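You operate a simulated robot arm through the tools that you are given. There is no shell and no other tool. Be economical: measure what you need, move in short steps, check, and stop when the job is done.

The job below is to be done with a simulated robot arm. You get a single attempt, and the scene is never put back.

TASK
Tag cart 35 by its test card: HOLD under 48 V, else DONE.
Fine: yellow tag and key fob 35 back on their pegs, card into that word's slot; other tags, cards, fobs stay.

Only the result counts: the job must be done as asked and must still hold three seconds after the hand-in. Knocking over, shifting, dropping, spilling or breaking anything else fails it.

THE ROBOT
A 7-joint arm with a two-finger parallel gripper on a trunk, on a base that drives. Base frame: it is fixed to the floor where the robot stands at the start and does not move with it; the origin is under the middle of the robot, x ahead of it, y to its left, z up. Units: m, degrees, N and s.
With the tool pointing down near the work surface it reaches from about 0.1 to 0.64 m from the robot's upright axis, wherever it stands. Its first joint turns from -166.0 to 166.0 degrees. Places, roughly: DONE slot [-0.1, -1.6, 0.9]; HOLD slot [0, -1.8, 0.9]; green tag [-0.25, -1.75, 1.25]; job card [0, -1.5, 0.25]; key fob [-0.5, -1.25, 1.25]; peg 35 [-0.7, -1.1, 1.4]; peg on the passenger's side cowl of cart 35 [0.5, 0, 0.8]; red tag [-0.25, -1.5, 1.25]; yellow peg [-0.1, -1.8, 1.2]. Payload 1.57 kg.
The TCP is the grasp point between the finger pads, 0.03 m short of the fingertips. In the tool frame z runs along the fingers and y along their closing line. Largest opening 0.11 m; finger width 0.024, thickness 0.012; the body of the gripper, 0.048 by 0.112 m, starts 0.078 m behind the TCP.
Orientation is told as [roll, pitch, yaw] about the base's x, y, z axes, in that order, counted from this pose: with the fingers straight down and closing along the base's y, the tool's x points along the base's -x, its y along +y and its z along -z.

THE INTERFACE
- The arm moves only by the tool servo_tool. Its argument "increments" is one flat list of numbers, 7 for each row, row after row: the opening in per cent of the stroke, from 0 (shut) to 100 (fully open), then the shift along the base's x, y, z in m, then the turn, a rotation vector about the base's x, y, z in degrees. In form: [grip, x, y, z, rx, ry, rz, grip, x, y, z, rx, ry, rz, ...]. A call has 1 to 20 rows; each row is the pose to reach, as a shift and turn from the pose commanded when the call began. Each row takes 0.2 s and may step no farther than 0.05 m and 8.6 degrees from the row before; otherwise, or with a gripper value out of range, the whole call is refused. A pose out of reach is approached as far as the arm can. The call stops where the force on the tool passes 90 N (or 10 N more than at its start, if that is more) or the arm is blocked; 0.2 s more then pass. The fingers move at their own pace (about 0.045 m/s each) and stop on an object; they squeeze with about 24 N. The grip force told is the motor's: it shows also when the fingers shut on nothing. Time passes only in rows, and 0.2 s behind the last, so rows that repeat a pose let the fingers close. The reply holds the time, the measured pose of the TCP, the force on the tool along the base axes, the opening and the grip force, in the units named above and with some noise, with the torque about the TCP (base axes, N m) and any sound that the robot's microphone picked up.
- Cameras (640 x 400 px; columns grow to the right, rows downward): "scene" is now at [-0.0495, 0.0671, 1.3696]; the picture's right is [-0.99, -0.11, 0.00], its down [-0.07, 0.65, -0.76] and it looks along [0.08, -0.75, -0.66] (base axes); focal length 214 px, centre (320, 200). "wrist" rides on the gripper at [0.07, 0.016, -0.141] in the tool frame; the picture's right is [-0.23, 0.97, 0.00], its down [-0.86, -0.20, -0.48] and it looks along [-0.47, -0.11, 0.88] (tool axes); focal length 222 px, centre (320, 200). There is no depth. A picture from a camera that has moved, and an enlarged one, comes with that camera's place and axes in the base frame and with its lens.
- grab_frame(camera): a new picture of that camera. It takes no simulated time.
- move_column(by): slides the trunk up (or, below 0, down) by that many m; the arm and the scene camera ride with it, the base frame stays. It gives what a move gives, with no picture.
- base_move(legs): drives the robot by 1 to 6 legs, each [ahead, turn to the left] in m and degrees, along the robot's own axes; the way and the turn of a leg run together, so that a leg with both is an arc; at most 1.5 m and 180 degrees a leg. The arm and the cameras ride along, it lands a little off, and it stops where it bumps. It gives what a move gives.
- turn_head(pan, tilt): turns the head with the scene camera to pan (to the left, within 155 degrees either way) and tilt (down, from -29 to 69), counted from straight ahead of the robot. It gives what a move gives.
- inspect(camera, box): a new picture of the part [left, top, right, bottom] of that camera's present view, enlarged. It takes no simulated time.
- finish_job(): hands the job in; it is judged then, once.

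Work in short steps. Places have to be worked out from the pictures, the camera data and where the tool is seen: move nearer, look again, correct. Check each grasp and each placing, and mend what went wrong. You have 120 turns and 82 pictures in all, those below and enlarged ones among them. Open the gripper and draw the arm clear of the work before you hand the job in, unless the task says otherwise; then end with one line.

The tools are called after ">>>" as a command line: name --argument value ..., lists and objects as JSON in quotes. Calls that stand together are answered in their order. servo_tool: Moves the arm, as the interface text tells. Its arguments: {"type":"object","properties":{"increments":{"type":"array","items":{"type":"number"}}},"required":["increments"]} The other tools are called the same way: move_column (by) slides the trunk up or down; base_move (legs) drives the base; turn_head (pan, tilt) turns the head that bears the scene camera; grab_frame (camera) takes a picture; inspect (camera, box) takes an enlarged picture of a part of a camera's view; finish_job () hands the job in.

At the start:

```text
t: 0.0
tool_pos: [0.1991, -0.3774, 0.9998]
tcp_rot: [0.0, 0.0, 0.0]
contact_force: [0.4, -0.6, -0.2]
moment: [-0.02, 0.01, -0.02]
width: 0.11
finger_force: 0.0
trunk travel left (down, up): [-0.3, 0.29]
robot x, y, heading: [0.0004, -0.0035, -0.0]
head pan, tilt: [-83.9, 40.9]
```

scene: 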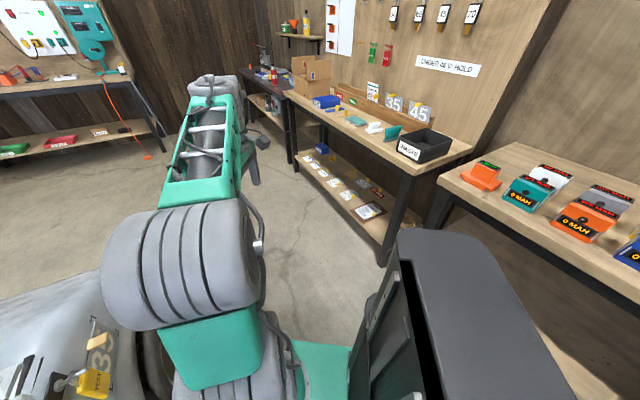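
wrist: 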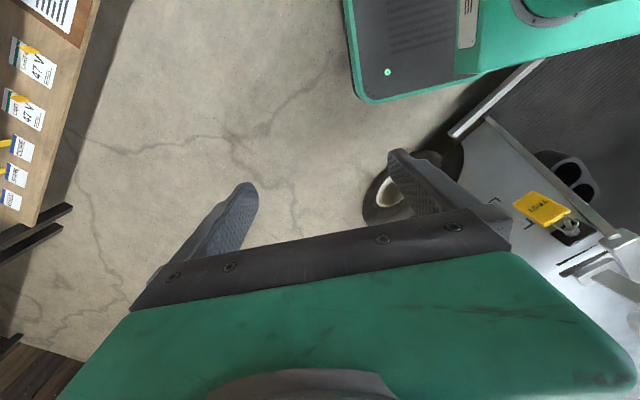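

I start by inspecting the scene: bench, wall, and cart areas.

>>> inspect --camera "scene" --box '[280, 0, 500, 140]'

>>> inspect --camera "scene" --box '[280, 80, 480, 240]'

>>> inspect --camera "scene" --box '[0, 300, 160, 400]'

>>> inspect --camera "wrist" --box '[0, 0, 160, 220]'

```text
2.86 times, centred on (390, 70) of scene
camera zoom: at [-0.0495, 0.0671, 1.3696], right [-0.99, -0.11, 0.0], down [-0.07, 0.65, -0.76], along [0.08, -0.75, -0.66], focal length 613 px, centre (120, 571)
```

zoom: 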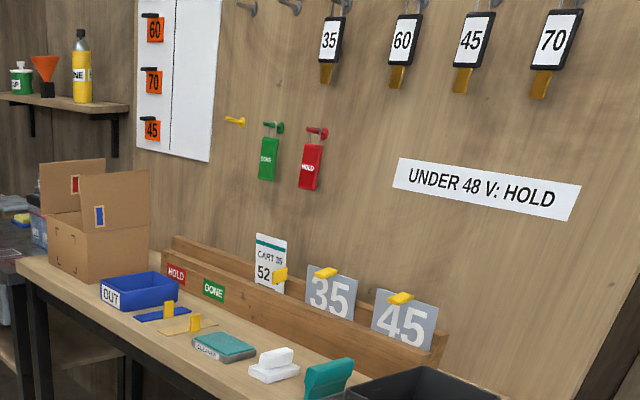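

```text
2.50 times, centred on (380, 160) of scene
camera zoom: at [-0.0495, 0.0671, 1.3696], right [-0.99, -0.11, 0.0], down [-0.07, 0.65, -0.76], along [0.08, -0.75, -0.66], focal length 536 px, centre (170, 300)
```

zoom: 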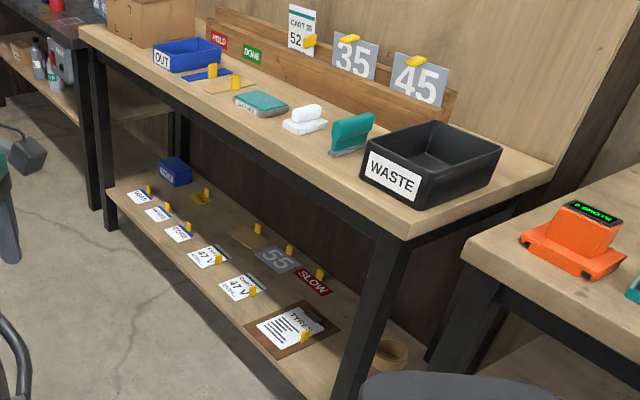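

```text
4.00 times, centred on (80, 350) of scene
camera zoom: at [-0.0495, 0.0671, 1.3696], right [-0.99, -0.11, 0.0], down [-0.07, 0.65, -0.76], along [0.08, -0.75, -0.66], focal length 858 px, centre (1280, -400)
```

zoom: 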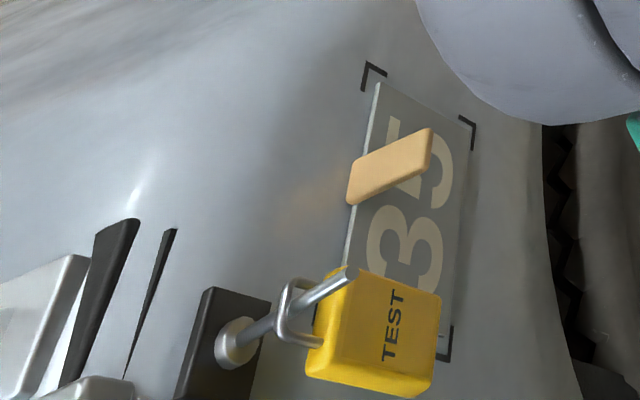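

```text
1.82 times, centred on (80, 110) of wrist
camera zoom: at [0.1282, -0.3616, 1.1412], right [0.23, 0.97, 0.0], down [0.86, -0.2, 0.48], along [0.47, -0.11, -0.88], focal length 404 px, centre (756, 364)
```

zoom: 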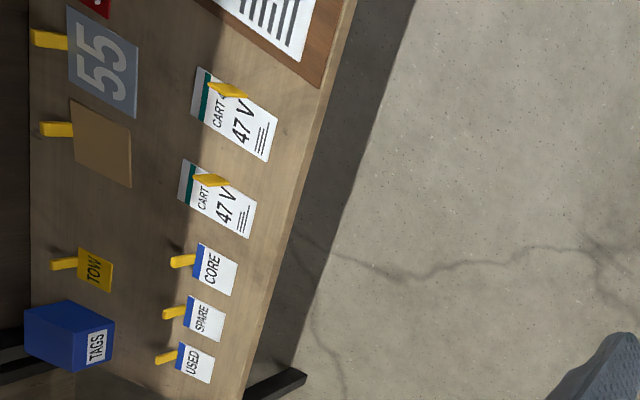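

Let me turn the head up to see the fob pegs and the wall better.

>>> turn_head --pan -115 --tilt 10

>>> grab_frame --camera "scene"

>>> inspect --camera "scene" --box '[180, 100, 420, 250]'

```text
t: 1.0
tool_pos: [0.1982, -0.3779, 1.0004]
tcp_rot: [0.0, 0.0, 0.0]
contact_force: [0.8, 0.1, 0.4]
moment: [0.0, 0.02, -0.04]
width: 0.1099
finger_force: 0.0
trunk travel left (down, up): [-0.3, 0.29]
robot x, y, heading: [0.002, 0.0009, 0.1]
head pan, tilt: [-115.0, 10.0]
```

```text
75 pictures are left
camera scene: at [-0.0977, 0.0667, 1.4186], right [-0.91, 0.42, 0.0], down [0.07, 0.16, -0.98], along [-0.42, -0.89, -0.17], focal length 214 px, centre (320, 200)
```

scene: 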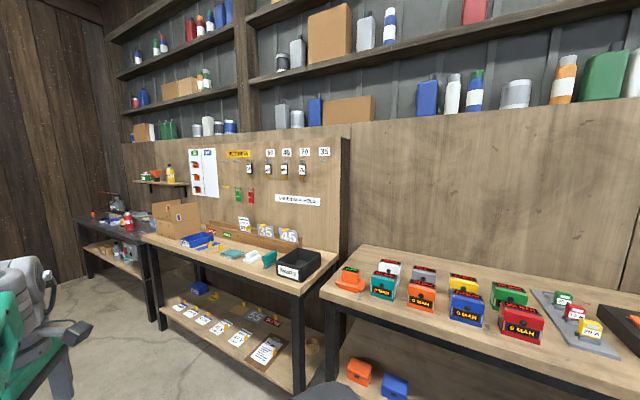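

```text
2.67 times, centred on (300, 175) of scene
camera zoom: at [-0.0977, 0.0667, 1.4186], right [-0.91, 0.42, 0.0], down [0.07, 0.16, -0.98], along [-0.42, -0.89, -0.17], focal length 572 px, centre (373, 267)
```

zoom: 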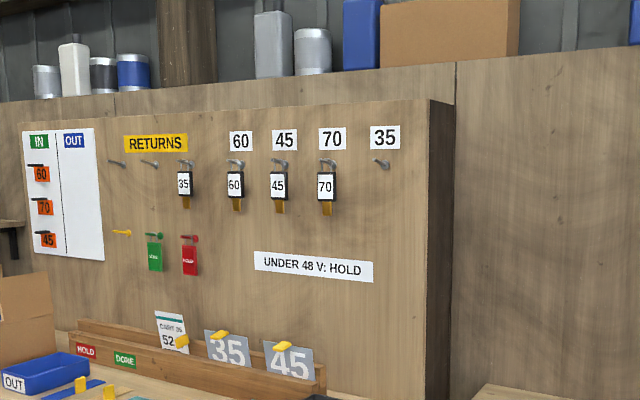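

Fob 35 hangs on a RETURNS hook, with its own peg at the far right. Now the cart: I look straight ahead.

>>> turn_head --pan -10 --tilt 50

>>> grab_frame --camera "scene"

```text
t: 2.8
tool_pos: [0.1977, -0.3784, 1.0002]
tcp_rot: [0.0, -0.1, 0.0]
contact_force: [0.1, -0.2, -0.1]
moment: [0.01, 0.03, 0.0]
width: 0.1101
finger_force: 0.0
trunk travel left (down, up): [-0.3, 0.29]
robot x, y, heading: [0.0012, 0.0016, 0.2]
head pan, tilt: [-10.0, 50.0]
```

```text
73 pictures are left
camera scene: at [0.0174, 0.1376, 1.3568], right [-0.17, -0.98, 0.0], down [-0.75, 0.13, -0.64], along [0.63, -0.11, -0.77], focal length 214 px, centre (320, 200)
```

scene: 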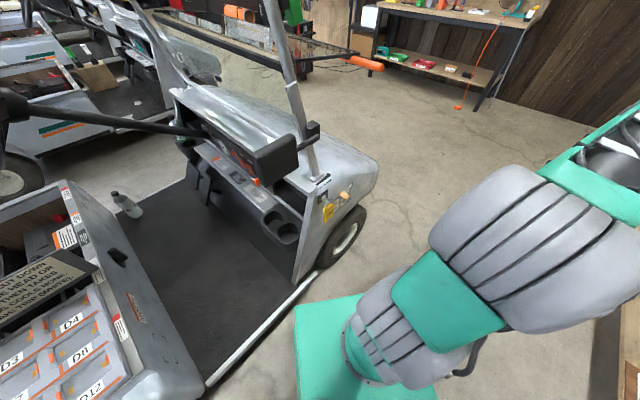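

>>> inspect --camera "scene" --box '[288, 165, 368, 225]'

>>> inspect --camera "wrist" --box '[480, 140, 640, 290]'

```text
6.67 times, centred on (328, 195) of scene
camera zoom: at [0.0174, 0.1376, 1.3568], right [-0.17, -0.98, 0.0], down [-0.75, 0.13, -0.64], along [0.63, -0.11, -0.77], focal length 1430 px, centre (267, 233)
```

zoom: 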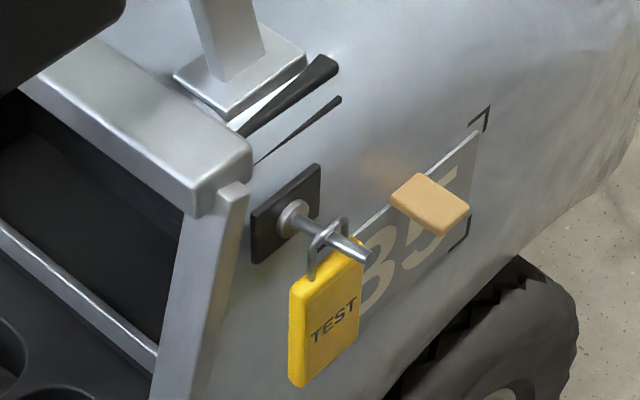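

```text
2.67 times, centred on (560, 215) of wrist
camera zoom: at [0.1282, -0.3616, 1.1412], right [0.23, 0.97, 0.0], down [0.86, -0.2, 0.48], along [0.47, -0.11, -0.88], focal length 592 px, centre (-320, 160)
```

zoom: 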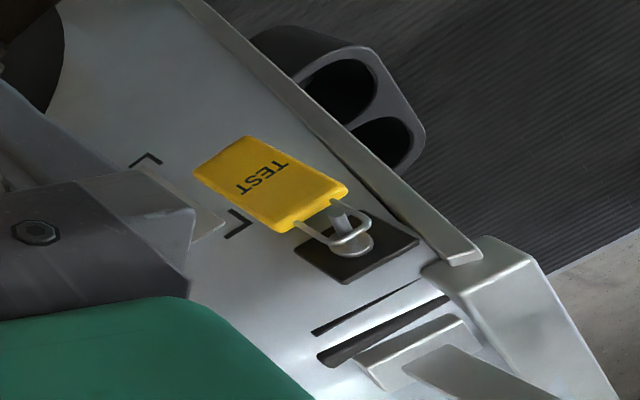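

Triangulating gives the cowl peg tip at about (0.442, 0.012, 0.81), pointing back-right at about 38° from −x and slightly up. I reposition the base onto that peg's axis, about 0.65 m back from it.

>>> base_move --legs '[[0, -97.5], [0.38, 0], [0, 135.5]]'

>>> turn_head --pan 0 --tilt 45

>>> grab_frame --camera "scene"

```text
t: 15.0
tool_pos: [0.3544, -0.5266, 1.0002]
tcp_rot: [0.0, 0.0, 41.7]
contact_force: [0.0, -0.2, 0.1]
moment: [-0.03, -0.01, 0.0]
width: 0.1098
finger_force: 0.0
trunk travel left (down, up): [-0.3, 0.29]
robot x, y, heading: [-0.0426, -0.3775, 41.4]
head pan, tilt: [-10.0, 50.0]
```

```text
t: 15.7
tool_pos: [0.3548, -0.5278, 1.0]
tcp_rot: [0.1, 0.0, 41.8]
contact_force: [-0.8, -0.1, -0.8]
moment: [0.03, -0.05, 0.0]
width: 0.1099
finger_force: 0.0
trunk travel left (down, up): [-0.3, 0.29]
robot x, y, heading: [-0.0424, -0.3816, 41.6]
head pan, tilt: [0.0, 45.0]
```

```text
70 pictures are left
camera scene: at [-0.1298, -0.252, 1.3637], right [0.67, -0.75, 0.0], down [-0.53, -0.47, -0.71], along [0.53, 0.47, -0.71], focal length 214 px, centre (320, 200)
```

scene: 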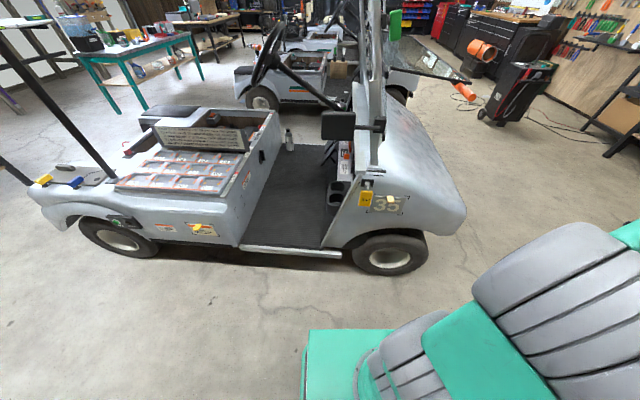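

>>> inspect --camera "scene" --box '[344, 170, 424, 220]'

```text
8.00 times, centred on (384, 195) of scene
camera zoom: at [-0.1298, -0.252, 1.3637], right [0.67, -0.75, 0.0], down [-0.53, -0.47, -0.71], along [0.53, 0.47, -0.71], focal length 1716 px, centre (-192, 240)
```

zoom: 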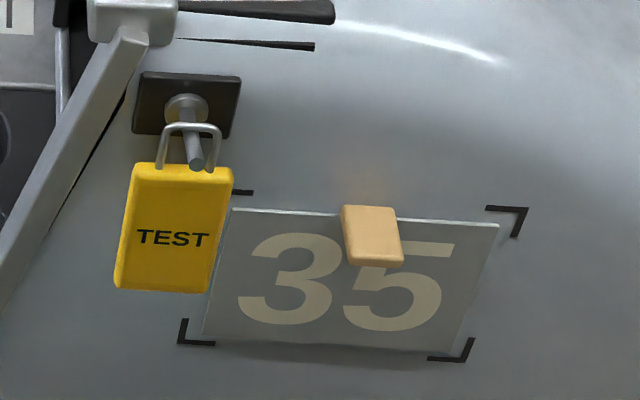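

The tag centre comes out at about (0.458, 0.021, 0.75), 50×84 mm, facing the robot. I swing the tool to horizontal, pointing at the tag, 12 cm short of it.

>>> servo_tool --increments '[75, 0, 0.038, -0.02, 5, -5.59, 0, 75, 0, 0.076, -0.04, 10, -11.18, 0, 75, 0, 0.115, -0.061, 15, -16.78, 0, 75, 0.001, 0.153, -0.082, 20, -22.37, 0, 75, 0.001, 0.191, -0.102, 25, -27.96, 0, 75, 0.001, 0.23, -0.122, 30, -33.55, 0, 75, 0.001, 0.268, -0.143, 35, -39.14, 0, 75, 0.001, 0.306, -0.163, 40, -44.73, 0, 75, 0.001, 0.344, -0.184, 45, -50.33, 0, 75, 0.002, 0.382, -0.204, 50, -55.92, 0, 75, 0.002, 0.421, -0.225, 55, -61.51, 0, 75, 0.002, 0.459, -0.245, 60, -67.1, 0]'

>>> grab_frame --camera "scene"

>>> grab_frame --camera "wrist"

```text
t: 17.8
tool_pos: [0.3801, -0.3529, 1.0271]
tcp_rot: [7.6, -26.4, 11.7]
contact_force: [-0.6, 1.0, 0.3]
moment: [0.02, -0.05, -0.02]
width: 0.0823
finger_force: 0.2
out of reach, approached as far as the arm can: row 3, 4, 5, 6, 7, 8, 9, 10
trunk travel left (down, up): [-0.3, 0.29]
robot x, y, heading: [-0.0421, -0.3771, 41.9]
head pan, tilt: [0.0, 45.0]
stopped in row 10: the arm was blocked; the commanded pose is now the measured one
```

```text
68 pictures are left
camera scene: at [-0.1322, -0.2516, 1.3635], right [0.67, -0.75, 0.0], down [-0.53, -0.47, -0.71], along [0.53, 0.47, -0.71], focal length 214 px, centre (320, 200)
```

scene: 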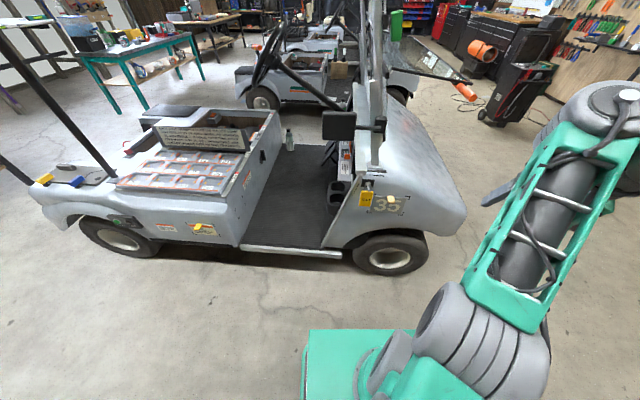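

```text
67 pictures are left
camera wrist: at [0.2571, -0.3806, 1.1233], right [-0.05, 0.97, 0.22], down [0.61, -0.14, 0.78], along [0.79, 0.18, -0.59], focal length 222 px, centre (320, 200)
```

wrist: 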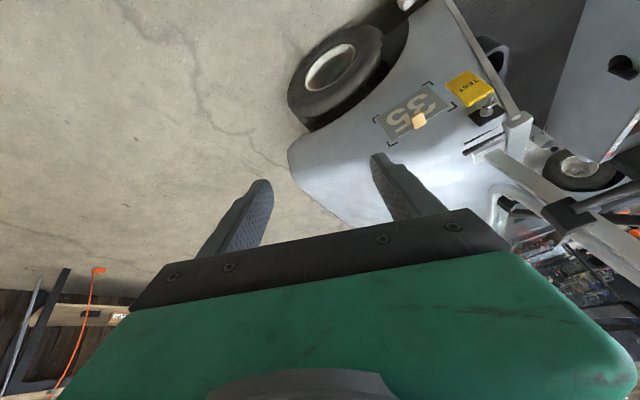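

The tilt ran out of reach while the arm was off to the side. I level the tool again and bring the arm in front of the robot first, then pitch it.

>>> servo_tool --increments '[75, -0.02, 0.04, 0, -3.1, 3.4, 4.6, 75, -0.041, 0.081, 0, -6.2, 6.8, 9.3, 75, -0.062, 0.121, 0, -9.35, 10.2, 13.9, 75, -0.083, 0.162, 0, -12.5, 13.6, 18.5, 75, -0.103, 0.202, 0, -15.6, 17, 23.2, 75, -0.124, 0.243, 0, -18.7, 20.4, 27.8]'

```text
t: 18.3
tool_pos: [0.3623, -0.3181, 0.9912]
tcp_rot: [4.2, -13.8, 15.0]
contact_force: [0.2, 0.4, -0.2]
moment: [0.02, 0.01, -0.01]
width: 0.0825
finger_force: 0.1
trunk travel left (down, up): [-0.3, 0.29]
robot x, y, heading: [-0.0449, -0.3781, 41.7]
head pan, tilt: [0.0, 45.0]
stopped in row 2: the arm was blocked; the commanded pose is now the measured one
```

>>> servo_tool --increments '[75, -0.02, 0.03, 0, -2, 5, 1, 75, -0.03, 0.06, 0, -4, 12, 2, 75, -0.04, 0.09, 0, -4.2, 13.4, 2]'

>>> grab_frame --camera "scene"

```text
t: 19.1
tool_pos: [0.3245, -0.2574, 0.9841]
tcp_rot: [2.8, 0.7, 12.7]
contact_force: [-0.1, -0.2, -0.4]
moment: [0.03, -0.01, -0.06]
width: 0.0824
finger_force: 0.0
trunk travel left (down, up): [-0.3, 0.29]
robot x, y, heading: [-0.0444, -0.3786, 41.8]
head pan, tilt: [0.0, 45.0]
```

```text
66 pictures are left
camera scene: at [-0.1299, -0.2522, 1.3637], right [0.67, -0.75, 0.0], down [-0.53, -0.47, -0.71], along [0.53, 0.47, -0.71], focal length 214 px, centre (320, 200)
```

scene: 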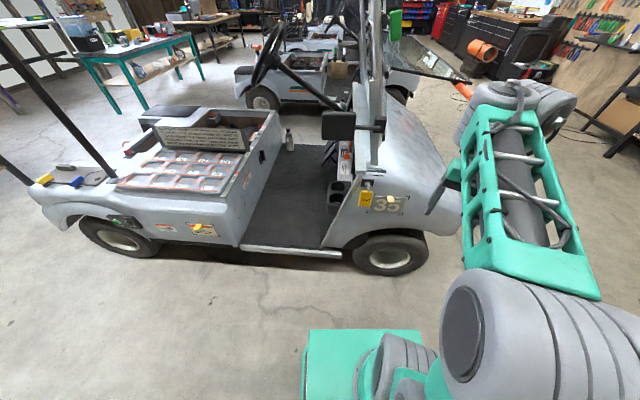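

>>> servo_tool --increments '[75, -0.03, 0.03, 0, 0, 0, 7, 75, -0.05, 0.07, 0, -2, 0, 14, 75, -0.07, 0.1, 0, -3, 0, 21, 75, -0.08, 0.12, 0, -3, 0, 28]'

```text
t: 20.1
tool_pos: [0.2436, -0.1334, 0.9892]
tcp_rot: [0.2, 1.9, 40.8]
contact_force: [-0.6, 1.0, 0.2]
moment: [0.0, -0.03, 0.03]
width: 0.0823
finger_force: 0.1
trunk travel left (down, up): [-0.3, 0.29]
robot x, y, heading: [-0.044, -0.3767, 41.9]
head pan, tilt: [0.0, 45.0]
```

Now the tool points down in front of the robot; I pitch it forward while lowering to the pre-grasp pose.

>>> servo_tool --increments '[75, 0.01, 0.006, -0.02, 5.4, -6.1, 0, 75, 0.02, 0.011, -0.043, 10.9, -12.2, 0, 75, 0.03, 0.017, -0.064, 16.4, -18.3, 0, 75, 0.041, 0.023, -0.085, 21.8, -24.4, 0, 75, 0.051, 0.028, -0.106, 27.3, -30.5, 0, 75, 0.061, 0.034, -0.128, 32.7, -36.6, 0, 75, 0.071, 0.04, -0.149, 38.2, -42.7, 0, 75, 0.081, 0.045, -0.17, 43.6, -48.8, 0, 75, 0.092, 0.051, -0.191, 49.1, -54.9, 0, 75, 0.102, 0.056, -0.213, 54.5, -61, 0, 75, 0.112, 0.062, -0.234, 60, -67.1, 0]'

>>> grab_frame --camera "wrist"

>>> grab_frame --camera "scene"

```text
t: 20.9
tool_pos: [0.2897, -0.1079, 0.889]
tcp_rot: [-1.4, -2.9, 40.5]
contact_force: [-0.1, 0.7, -0.6]
moment: [0.01, -0.02, -0.06]
width: 0.0826
finger_force: 0.0
out of reach, approached as far as the arm can: row 1, 3
trunk travel left (down, up): [-0.3, 0.29]
robot x, y, heading: [-0.0447, -0.3758, 41.9]
head pan, tilt: [0.0, 45.0]
stopped in row 3: the arm was blocked; the commanded pose is now the measured one
```

```text
65 pictures are left
camera wrist: at [0.2171, -0.1427, 1.0253], right [-0.46, 0.89, -0.01], down [0.75, 0.4, 0.53], along [0.47, 0.23, -0.85], focal length 222 px, centre (320, 200)
```

wrist: 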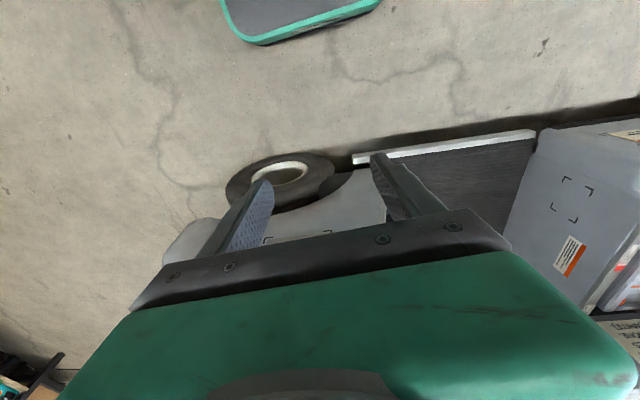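

```text
64 pictures are left
camera scene: at [-0.1195, -0.2424, 1.3542], right [0.67, -0.75, 0.0], down [-0.53, -0.48, -0.7], along [0.52, 0.47, -0.72], focal length 214 px, centre (320, 200)
```

scene: 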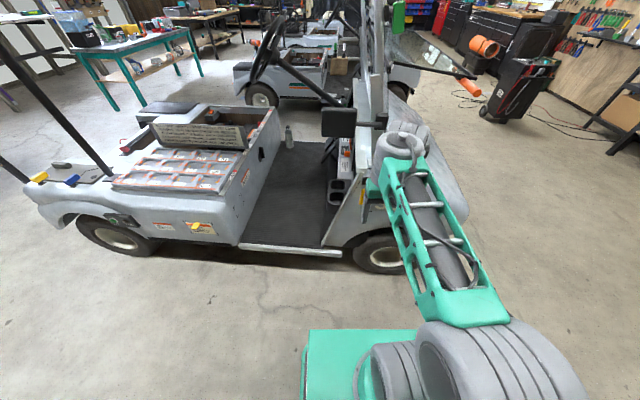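

The wrist hits its limit pitching up because the forearm is too steep. I back up a little and lower the trunk so the forearm gets flatter.

>>> base_move --legs '[[-0.12, 0]]'

>>> move_column --by -0.25

```text
t: 22.1
tool_pos: [0.1991, -0.1891, 0.8877]
tcp_rot: [-1.6, -2.1, 40.4]
contact_force: [0.4, -0.6, 0.2]
moment: [0.01, -0.03, 0.01]
width: 0.0822
finger_force: 0.0
trunk travel left (down, up): [-0.3, 0.29]
robot x, y, heading: [-0.1322, -0.4576, 41.8]
head pan, tilt: [0.0, 45.0]
```

```text
t: 24.7
tool_pos: [0.1967, -0.1915, 0.6318]
tcp_rot: [-1.6, -0.6, 40.2]
contact_force: [-0.1, 0.7, 0.3]
moment: [0.04, 0.01, -0.01]
width: 0.0825
finger_force: 0.1
trunk travel left (down, up): [-0.05, 0.54]
robot x, y, heading: [-0.1316, -0.46, 42.0]
head pan, tilt: [0.0, 45.0]
```

>>> servo_tool --increments '[75, 0.02, 0.015, 0.04, 0, 0, 0, 75, 0.04, 0.03, 0.08, 0, 0, 0, 75, 0.06, 0.045, 0.12, 0, 0, 0, 75, 0.08, 0.06, 0.16, 0, 0, 0, 75, 0.1, 0.075, 0.19, 5, -5.6, 0, 75, 0.11, 0.08, 0.2, 10, -11.2, 0.2, 75, 0.12, 0.085, 0.2, 15, -16.8, 0.4, 75, 0.13, 0.095, 0.2, 20, -22.4, 0.6, 75, 0.13, 0.095, 0.2, 25, -28, 0.8, 75, 0.13, 0.095, 0.2, 30, -33.6, 1, 75, 0.13, 0.095, 0.2, 35, -39.2, 1, 75, 0.13, 0.095, 0.2, 37, -41.5, 1, 75, 0.13, 0.095, 0.2, 37, -41.5, 1]'

>>> grab_frame --camera "scene"

>>> grab_frame --camera "wrist"

```text
t: 27.4
tool_pos: [0.3598, -0.0816, 0.7185]
tcp_rot: [1.3, -45.2, 38.3]
contact_force: [0.3, 0.9, 0.5]
moment: [-0.03, -0.02, -0.02]
width: 0.0824
finger_force: 0.0
out of reach, approached as far as the arm can: row 3, 10, 11
trunk travel left (down, up): [-0.05, 0.54]
robot x, y, heading: [-0.1331, -0.4566, 41.7]
head pan, tilt: [0.0, 45.0]
stopped in row 13: the arm was blocked; the commanded pose is now the measured one
```

```text
63 pictures are left
camera scene: at [-0.2143, -0.3218, 1.1116], right [0.67, -0.74, 0.0], down [-0.53, -0.48, -0.7], along [0.52, 0.46, -0.71], focal length 214 px, centre (320, 200)
```

scene: 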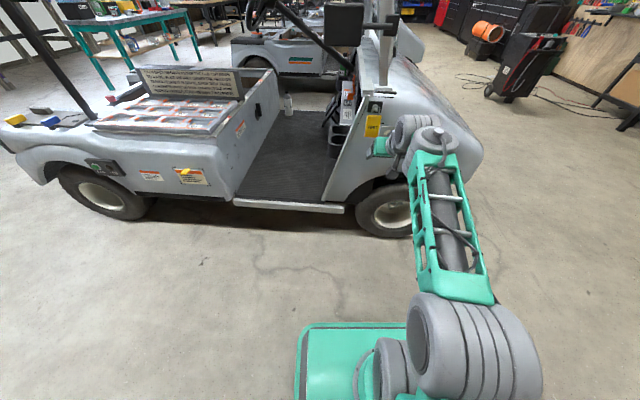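

```text
62 pictures are left
camera wrist: at [0.235, -0.1639, 0.769], right [-0.49, 0.85, 0.18], down [0.34, 0.0, 0.94], along [0.8, 0.52, -0.29], focal length 222 px, centre (320, 200)
```

wrist: 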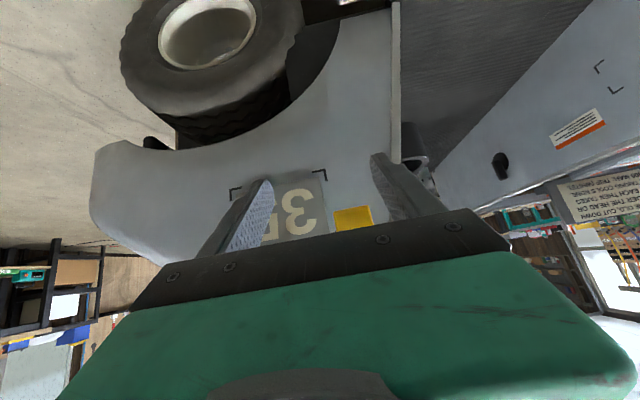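

At 45° pitch the arm can stand in front of the tag. I test raising it to tag height while aligning laterally.

>>> servo_tool --increments '[75, -0.005, 0.005, 0.02, 0, 0, 1, 75, -0.01, 0.01, 0.04, 0, 0, 2, 75, -0.01, 0.01, 0.06, 0, 0, 3, 75, -0.01, 0.01, 0.06, 0, 0, 3]'

>>> grab_frame --camera "wrist"

```text
t: 28.4
tool_pos: [0.348, -0.0769, 0.7899]
tcp_rot: [1.6, -46.3, 41.0]
contact_force: [0.1, -0.1, -1.2]
moment: [-0.02, 0.02, -0.01]
width: 0.0827
finger_force: 0.0
trunk travel left (down, up): [-0.05, 0.54]
robot x, y, heading: [-0.1327, -0.457, 41.7]
head pan, tilt: [0.0, 45.0]
```

```text
61 pictures are left
camera wrist: at [0.2253, -0.1668, 0.8372], right [-0.54, 0.82, 0.18], down [0.33, 0.0, 0.94], along [0.78, 0.57, -0.27], focal length 222 px, centre (320, 200)
```

wrist: 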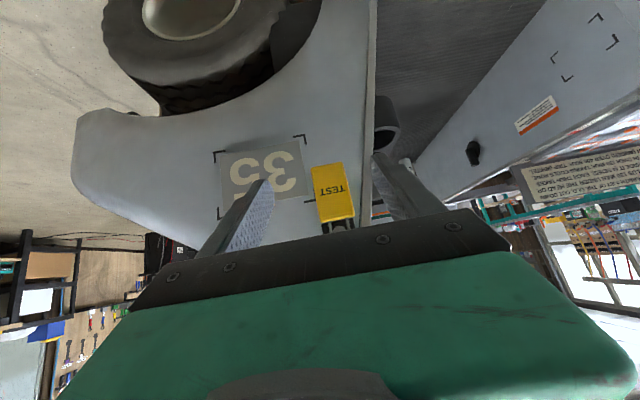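

The alignment is good: the tag sits between the fingers. I advance to n≈0.345 around the tag and look before closing.

>>> servo_tool --increments '[75, 0.015, 0.014, -0.02, 0, 0, 0, 75, 0.035, 0.033, -0.037, 0, 0, 0, 75, 0.055, 0.052, -0.038, 0, 0, 0, 75, 0.075, 0.07, -0.038, 0, 0, 0, 75, 0.09, 0.084, -0.038, 0, 0, 0, 75, 0.1, 0.0935, -0.038, 0, 0, 0, 75, 0.1, 0.0935, -0.038, 0, 0, 0]'

>>> grab_frame --camera "wrist"

>>> inspect --camera "scene" --box '[320, 80, 420, 160]'

```text
t: 30.0
tool_pos: [0.4503, 0.0169, 0.7543]
tcp_rot: [1.7, -46.3, 41.0]
contact_force: [1.3, 0.2, 0.0]
moment: [-0.01, 0.01, 0.03]
width: 0.0826
finger_force: 0.0
trunk travel left (down, up): [-0.05, 0.54]
robot x, y, heading: [-0.1324, -0.4573, 41.7]
head pan, tilt: [0.0, 45.0]
```

```text
60 pictures are left
camera wrist: at [0.3277, -0.0736, 0.8019], right [-0.54, 0.82, 0.18], down [0.33, 0.0, 0.94], along [0.78, 0.57, -0.27], focal length 222 px, centre (320, 200)
```

wrist: 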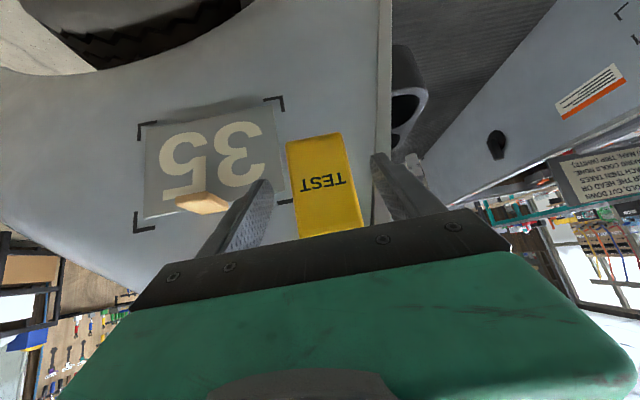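

```text
5.00 times, centred on (370, 120) of scene
camera zoom: at [-0.2187, -0.3313, 1.1137], right [0.67, -0.74, 0.0], down [-0.53, -0.47, -0.71], along [0.53, 0.47, -0.71], focal length 1072 px, centre (70, 600)
```

zoom: 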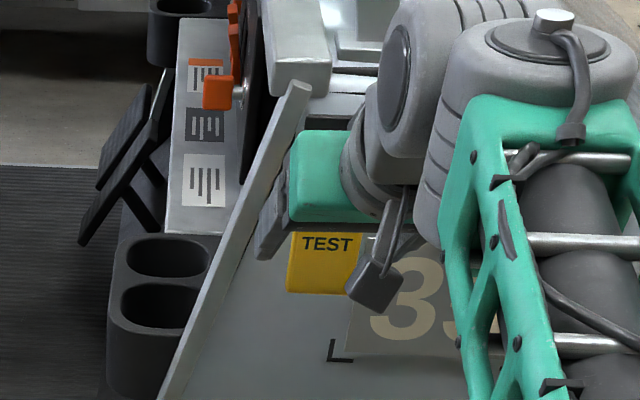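

The tag is well centred but ~2 cm beyond the TCP; I advance another 1.2 cm, then close.

>>> servo_tool --increments '[75, 0.005, 0.004, 0, 0, 0, 0, 75, 0.009, 0.008, 0, 0, 0, 0, 75, 0.009, 0.008, 0, 0, 0, 0, 40, 0.009, 0.008, 0, 0, 0, 0, 30, 0.009, 0.008, 0, 0, 0, 0, 30, 0.009, 0.008, 0, 0, 0, 0, 30, 0.009, 0.008, 0, 0, 0, 0]'

>>> grab_frame --camera "wrist"

```text
t: 31.6
tool_pos: [0.4588, 0.0244, 0.7538]
tcp_rot: [1.5, -46.3, 41.0]
contact_force: [-1.0, 0.1, -0.1]
moment: [0.01, 0.0, -0.02]
width: 0.0495
finger_force: 23.7
trunk travel left (down, up): [-0.05, 0.54]
robot x, y, heading: [-0.1348, -0.4538, 41.9]
head pan, tilt: [0.0, 45.0]
```

```text
58 pictures are left
camera wrist: at [0.3358, -0.0656, 0.8007], right [-0.54, 0.82, 0.18], down [0.33, 0.0, 0.94], along [0.78, 0.57, -0.27], focal length 222 px, centre (320, 200)
```

wrist: 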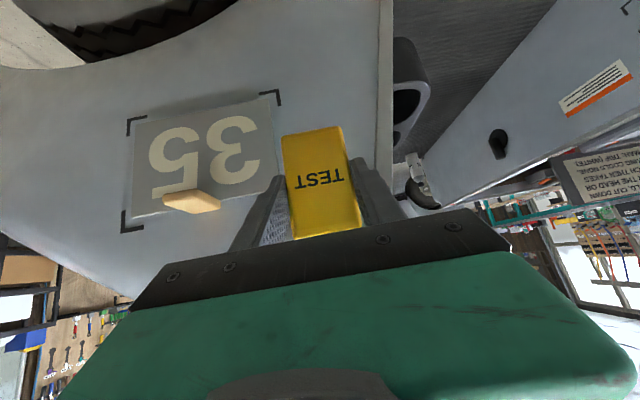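

Gripped at 49.5 mm. I lift 8 mm to unweight the loop and pull out along the peg.

>>> servo_tool --increments '[30, 0, 0, 0.008, 0, 0, 0, 30, -0.015, -0.0135, 0.011, 0, 0, 0, 30, -0.03, -0.027, 0.014, 0, 0, 0, 30, -0.045, -0.04, 0.017, 0, 0, 0, 30, -0.06, -0.054, 0.02, 0, 0, 0, 30, -0.09, -0.08, 0.02, 0, 0, 0, 30, -0.12, -0.107, 0.02, 0, 0, 0]'

>>> grab_frame --camera "wrist"

>>> grab_frame --camera "scene"

```text
t: 33.2
tool_pos: [0.3338, -0.0838, 0.7755]
tcp_rot: [1.6, -46.3, 41.0]
contact_force: [0.5, 0.2, -0.9]
moment: [0.03, -0.01, -0.01]
width: 0.0498
finger_force: 23.9
trunk travel left (down, up): [-0.05, 0.54]
robot x, y, heading: [-0.1356, -0.4546, 41.8]
head pan, tilt: [0.0, 45.0]
```

```text
57 pictures are left
camera wrist: at [0.2116, -0.1731, 0.8223], right [-0.54, 0.82, 0.18], down [0.33, 0.0, 0.94], along [0.78, 0.57, -0.27], focal length 222 px, centre (320, 200)
```

wrist: 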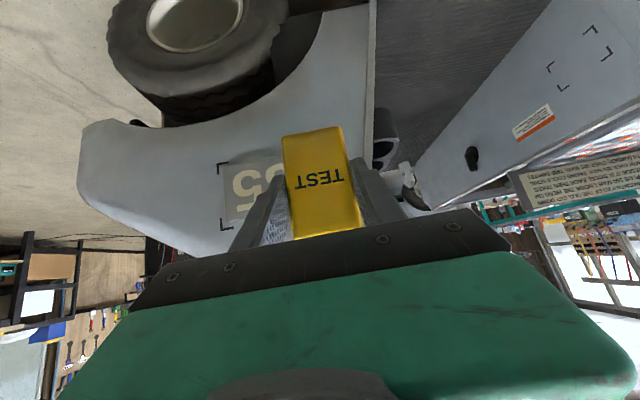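

```text
56 pictures are left
camera scene: at [-0.2184, -0.331, 1.1137], right [0.67, -0.74, 0.0], down [-0.53, -0.47, -0.71], along [0.53, 0.47, -0.71], focal length 214 px, centre (320, 200)
```

scene: 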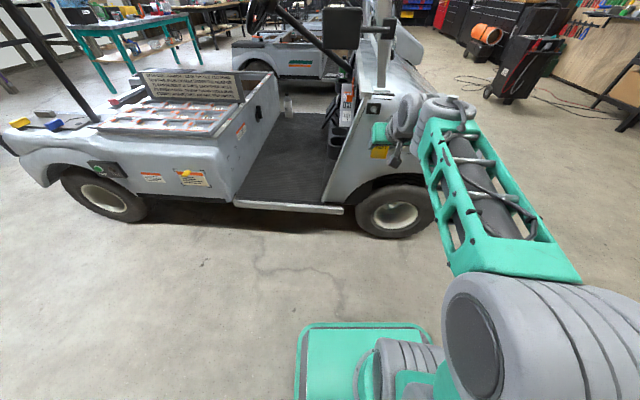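

The tag is in hand. The wall runs parallel to the cart's side, so I work in axes n=(0.7455,0.6665), l=(−0.6665,0.7455); the yellow peg should be near n −1.22, l −1.16, z 1.24. I raise the trunk, then drive over to face that peg.

>>> move_column --by 0.5

>>> base_move --legs '[[0, -90], [0.85, 0], [0, -90]]'

>>> turn_head --pan 0 --tilt 25

>>> grab_frame --camera "scene"

```text
refused: 0.5 is not a number from -0.4 to 0.4
```

```text
t: 44.1
tool_pos: [0.2784, -1.6617, 0.7709]
tcp_rot: [1.8, -45.6, -104.3]
contact_force: [11.8, 8.6, 1.3]
moment: [-0.29, 0.48, -0.17]
width: 0.05
finger_force: 24.3
trunk travel left (down, up): [-0.05, 0.54]
robot x, y, heading: [0.4608, -1.0997, -106.4]
head pan, tilt: [0.0, 45.0]
stopped in leg 3: the force on the tool passed its limit at 117 N (the readings are from after the stop); the commanded pose is now the measured one
```

```text
t: 45.0
tool_pos: [0.2782, -1.6617, 0.7706]
tcp_rot: [1.8, -45.7, -104.4]
contact_force: [17.9, 9.1, 2.0]
moment: [-0.25, 0.68, -0.34]
width: 0.0496
finger_force: 24.3
trunk travel left (down, up): [-0.05, 0.54]
robot x, y, heading: [0.4573, -1.0973, -106.6]
head pan, tilt: [0.0, 25.0]
```

```text
55 pictures are left
camera scene: at [0.6027, -1.1732, 1.1441], right [-0.96, 0.28, 0.0], down [0.12, 0.41, -0.91], along [-0.26, -0.87, -0.42], focal length 214 px, centre (320, 200)
```

scene: 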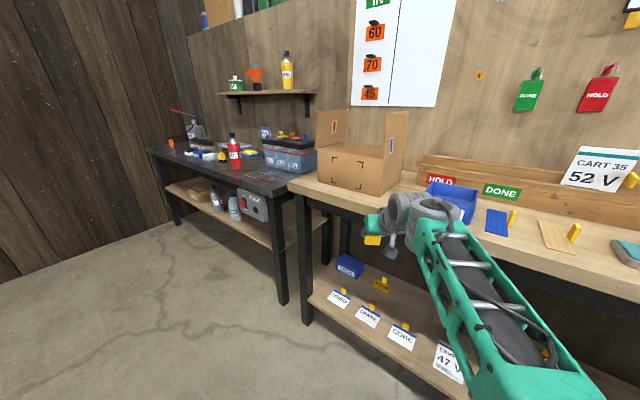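

The trunk move was refused (0.4 limit), so the hand touched the bench edge. I turn back off it, then raise the trunk.

>>> base_move --legs '[[0, 22]]'

>>> move_column --by 0.4

>>> turn_head --pan -45 --tilt 35

>>> grab_frame --camera "scene"

>>> grab_frame --camera "wrist"

```text
t: 46.5
tool_pos: [0.5023, -1.69, 0.771]
tcp_rot: [1.8, -45.6, -82.6]
contact_force: [0.3, 0.2, -0.3]
moment: [-0.01, 0.02, 0.0]
width: 0.0495
finger_force: 24.1
trunk travel left (down, up): [-0.05, 0.54]
robot x, y, heading: [0.4622, -1.0946, -84.5]
head pan, tilt: [0.0, 25.0]
```

```text
t: 50.3
tool_pos: [0.5016, -1.6901, 1.1701]
tcp_rot: [1.7, -45.5, -82.6]
contact_force: [-0.6, 0.2, 0.0]
moment: [0.01, 0.01, 0.0]
width: 0.0498
finger_force: 23.9
trunk travel left (down, up): [-0.45, 0.14]
robot x, y, heading: [0.4598, -1.0948, -84.5]
head pan, tilt: [0.0, 25.0]
```

```text
t: 51.5
tool_pos: [0.5006, -1.6901, 1.1711]
tcp_rot: [1.9, -45.5, -82.5]
contact_force: [0.2, 0.0, -0.6]
moment: [0.02, 0.02, -0.02]
width: 0.0498
finger_force: 23.7
trunk travel left (down, up): [-0.45, 0.14]
robot x, y, heading: [0.4598, -1.094, -84.8]
head pan, tilt: [-45.0, 35.0]
```

```text
54 pictures are left
camera scene: at [0.5543, -1.0931, 1.5285], right [-0.77, 0.64, 0.0], down [0.37, 0.44, -0.82], along [-0.52, -0.63, -0.57], focal length 214 px, centre (320, 200)
```

scene: 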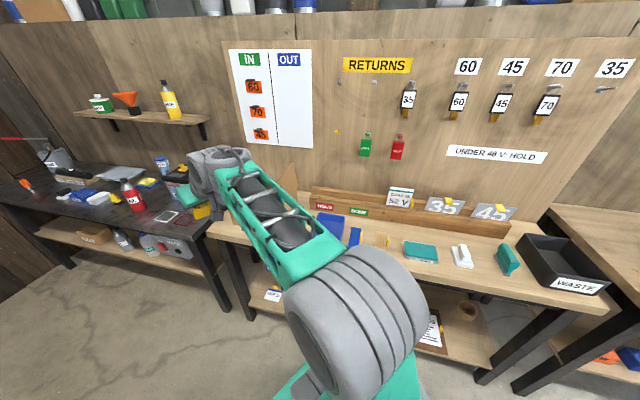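

```text
53 pictures are left
camera wrist: at [0.4924, -1.54, 1.22], right [0.98, -0.01, 0.18], down [-0.18, -0.29, 0.94], along [0.04, -0.96, -0.28], focal length 222 px, centre (320, 200)
```

wrist: 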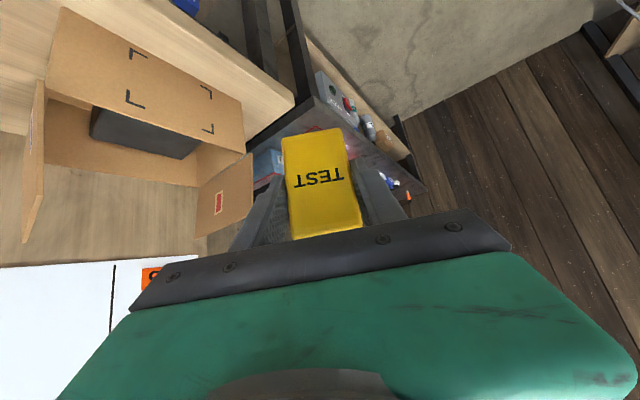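

Tag still held. I raise the last 0.14 m to clear the carton and turn to face the wall.

>>> move_column --by 0.13

>>> base_move --legs '[[0, -53.5]]'

>>> turn_head --pan 0 --tilt 30

>>> grab_frame --camera "scene"

>>> grab_frame --camera "wrist"

```text
t: 53.0
tool_pos: [0.4997, -1.6898, 1.3006]
tcp_rot: [1.9, -45.6, -82.6]
contact_force: [0.0, 0.0, -0.8]
moment: [-0.02, -0.04, 0.0]
width: 0.0497
finger_force: 24.3
trunk travel left (down, up): [-0.58, 0.01]
robot x, y, heading: [0.4597, -1.0936, -84.8]
head pan, tilt: [-45.0, 35.0]
```

```text
t: 55.8
tool_pos: [0.015, -1.4914, 1.3001]
tcp_rot: [1.8, -45.6, -134.7]
contact_force: [-0.4, 0.6, -0.6]
moment: [0.01, 0.01, 0.0]
width: 0.0499
finger_force: 24.0
trunk travel left (down, up): [-0.58, 0.01]
robot x, y, heading: [0.459, -1.0962, -136.9]
head pan, tilt: [-45.0, 35.0]
```

```text
t: 56.9
tool_pos: [0.0162, -1.4922, 1.3009]
tcp_rot: [1.8, -45.6, -134.8]
contact_force: [-0.2, 1.5, -0.4]
moment: [-0.01, -0.01, -0.01]
width: 0.0495
finger_force: 24.0
trunk travel left (down, up): [-0.58, 0.01]
robot x, y, heading: [0.4576, -1.0975, -136.9]
head pan, tilt: [0.0, 30.0]
```

```text
52 pictures are left
camera scene: at [0.5457, -1.2329, 1.6663], right [-0.68, 0.73, 0.0], down [0.36, 0.34, -0.87], along [-0.63, -0.59, -0.5], focal length 214 px, centre (320, 200)
```

scene: 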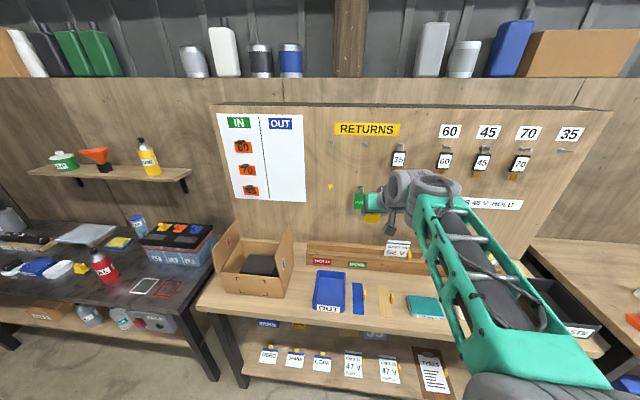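

```text
51 pictures are left
camera wrist: at [0.1293, -1.3939, 1.35], right [0.59, -0.78, 0.18], down [-0.34, -0.03, 0.94], along [-0.73, -0.62, -0.28], focal length 222 px, centre (320, 200)
```

wrist: 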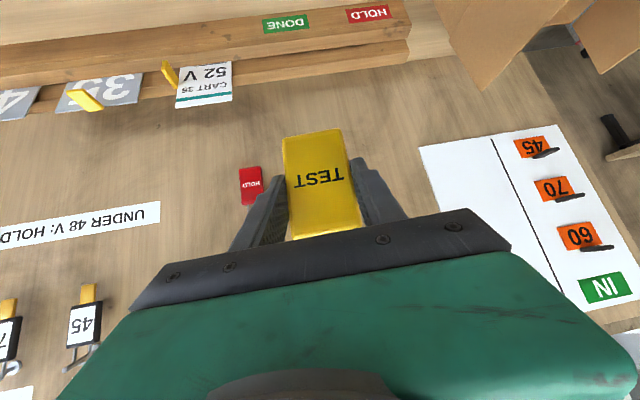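

>>> inspect --camera "wrist" --box '[150, 40, 250, 110]'

>>> inspect --camera "scene" --box '[250, 310, 460, 400]'

>>> inspect --camera "scene" --box '[300, 130, 420, 280]'

```text
5.71 times, centred on (200, 75) of wrist
camera zoom: at [0.1293, -1.3939, 1.35], right [0.59, -0.78, 0.18], down [-0.34, -0.03, 0.94], along [-0.73, -0.62, -0.28], focal length 1269 px, centre (1006, 914)
```

zoom: 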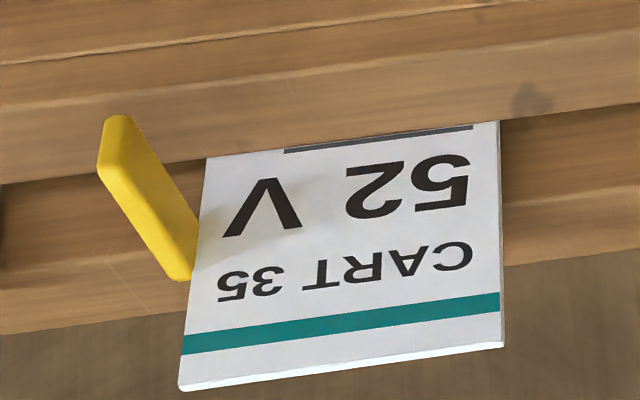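

```text
3.05 times, centred on (355, 355) of scene
camera zoom: at [0.5457, -1.2329, 1.6663], right [-0.68, 0.73, 0.0], down [0.36, 0.34, -0.87], along [-0.63, -0.59, -0.5], focal length 654 px, centre (213, -272)
```

zoom: 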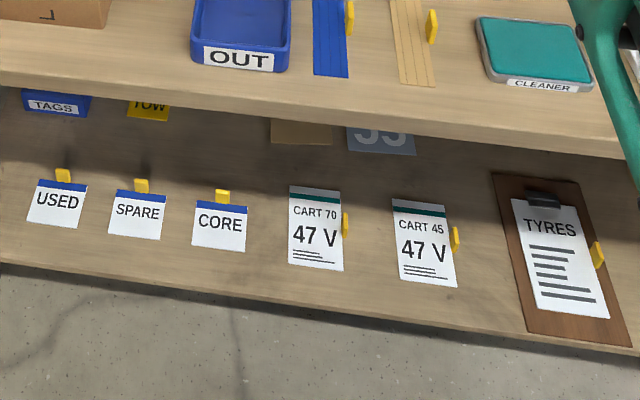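

```text
2.67 times, centred on (360, 205) of scene
camera zoom: at [0.5457, -1.2329, 1.6663], right [-0.68, 0.73, 0.0], down [0.36, 0.34, -0.87], along [-0.63, -0.59, -0.5], focal length 572 px, centre (213, 187)
```

zoom: 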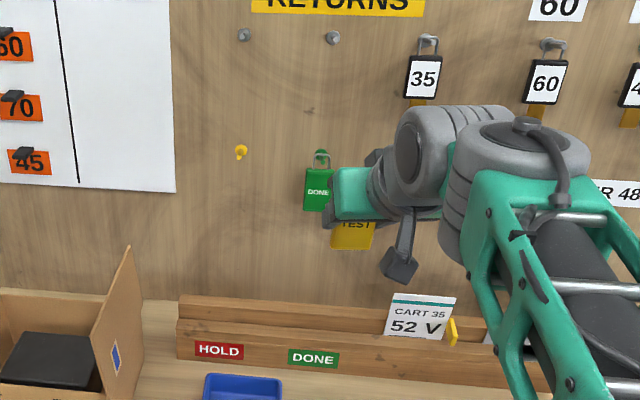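

The rack card reads CART 35, 52 V. The stated job-card spot is on the shelf though, so I zoom in on the shelf cards to be sure of their cart numbers.

>>> inspect --camera "scene" --box '[340, 366, 404, 400]'

```text
10.00 times, centred on (372, 383) of scene
camera zoom: at [0.5457, -1.2329, 1.6663], right [-0.68, 0.73, 0.0], down [0.36, 0.34, -0.87], along [-0.63, -0.59, -0.5], focal length 2145 px, centre (-200, -1630)
```

zoom: 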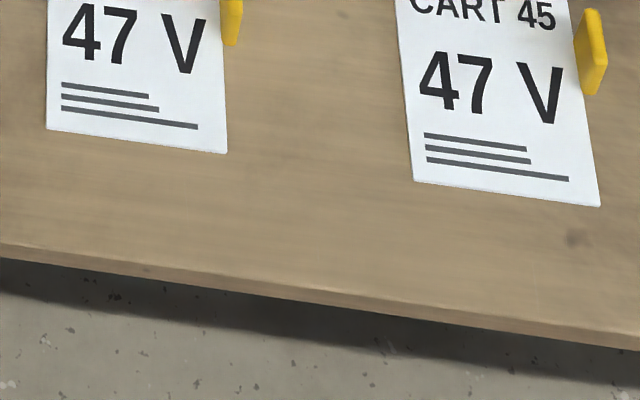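

The shelf cards belong to carts 70 and 45, so cart 35's test card is the 52 V one in the rack, which means DONE and the green tag. Triangulation puts the wall facing heading 36.5°, the yellow peg near (−0.141, −1.812, 1.222) and the green near (−0.226, −1.698, 1.22). I drive closer to line up with the yellow peg.

>>> base_move --legs '[[0, 28], [0.176, 0], [0, -34.6]]'

>>> grab_frame --camera "scene"

>>> grab_frame --camera "wrist"

```text
t: 61.4
tool_pos: [-0.0946, -1.5938, 1.3001]
tcp_rot: [1.8, -45.5, -142.7]
contact_force: [-1.1, 1.1, -0.6]
moment: [-0.01, -0.02, 0.0]
width: 0.0496
finger_force: 24.3
trunk travel left (down, up): [-0.58, 0.01]
robot x, y, heading: [0.3992, -1.262, -145.0]
head pan, tilt: [0.0, 30.0]
```

```text
46 pictures are left
camera scene: at [0.4672, -1.4104, 1.6663], right [-0.58, 0.82, 0.0], down [0.41, 0.29, -0.87], along [-0.71, -0.5, -0.5], focal length 214 px, centre (320, 200)
```

scene: 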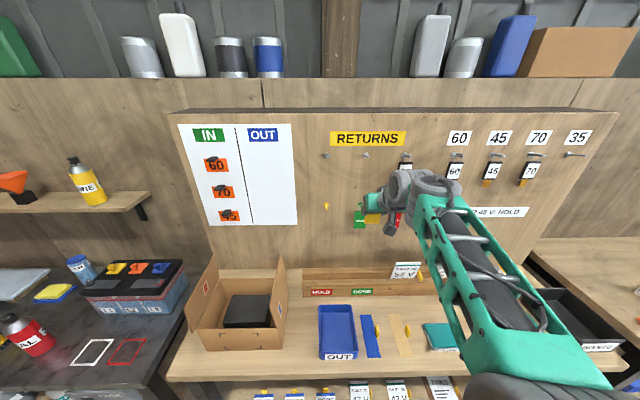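

```text
45 pictures are left
camera wrist: at [0.0321, -1.5127, 1.35], right [0.48, -0.86, 0.18], down [-0.34, 0.01, 0.94], along [-0.81, -0.51, -0.28], focal length 222 px, centre (320, 200)
```

wrist: 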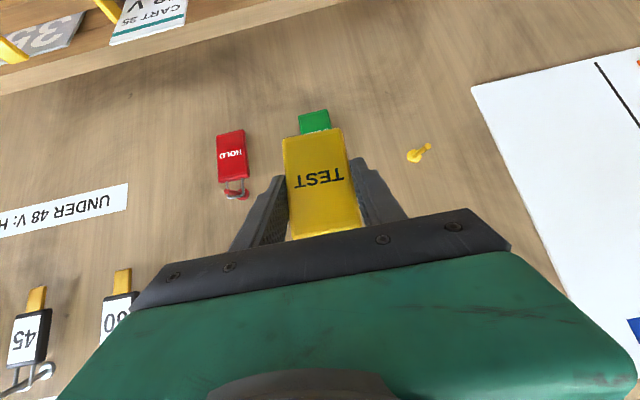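

>>> inspect --camera "wrist" --box '[380, 120, 460, 180]'

>>> inspect --camera "scene" --box '[300, 180, 400, 240]'

```text
6.67 times, centred on (420, 150) of wrist
camera zoom: at [0.0321, -1.5127, 1.35], right [0.48, -0.86, 0.18], down [-0.34, 0.01, 0.94], along [-0.81, -0.51, -0.28], focal length 1481 px, centre (-347, 533)
```

zoom: 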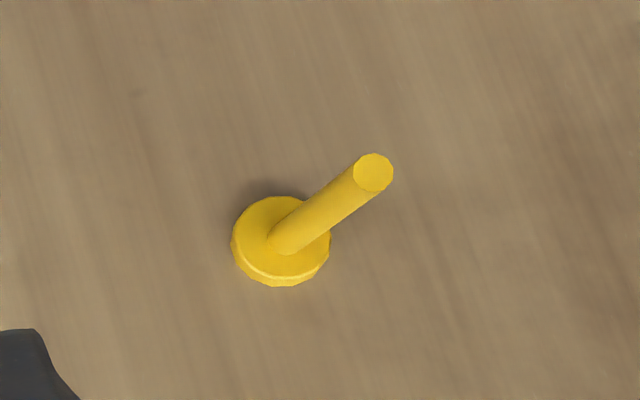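

```text
6.40 times, centred on (350, 210) of scene
camera zoom: at [0.4672, -1.4104, 1.6663], right [-0.58, 0.82, 0.0], down [0.41, 0.29, -0.87], along [-0.71, -0.5, -0.5], focal length 1373 px, centre (128, 136)
```

zoom: 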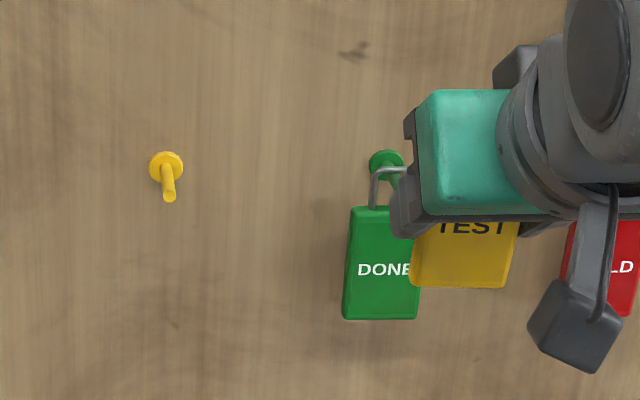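

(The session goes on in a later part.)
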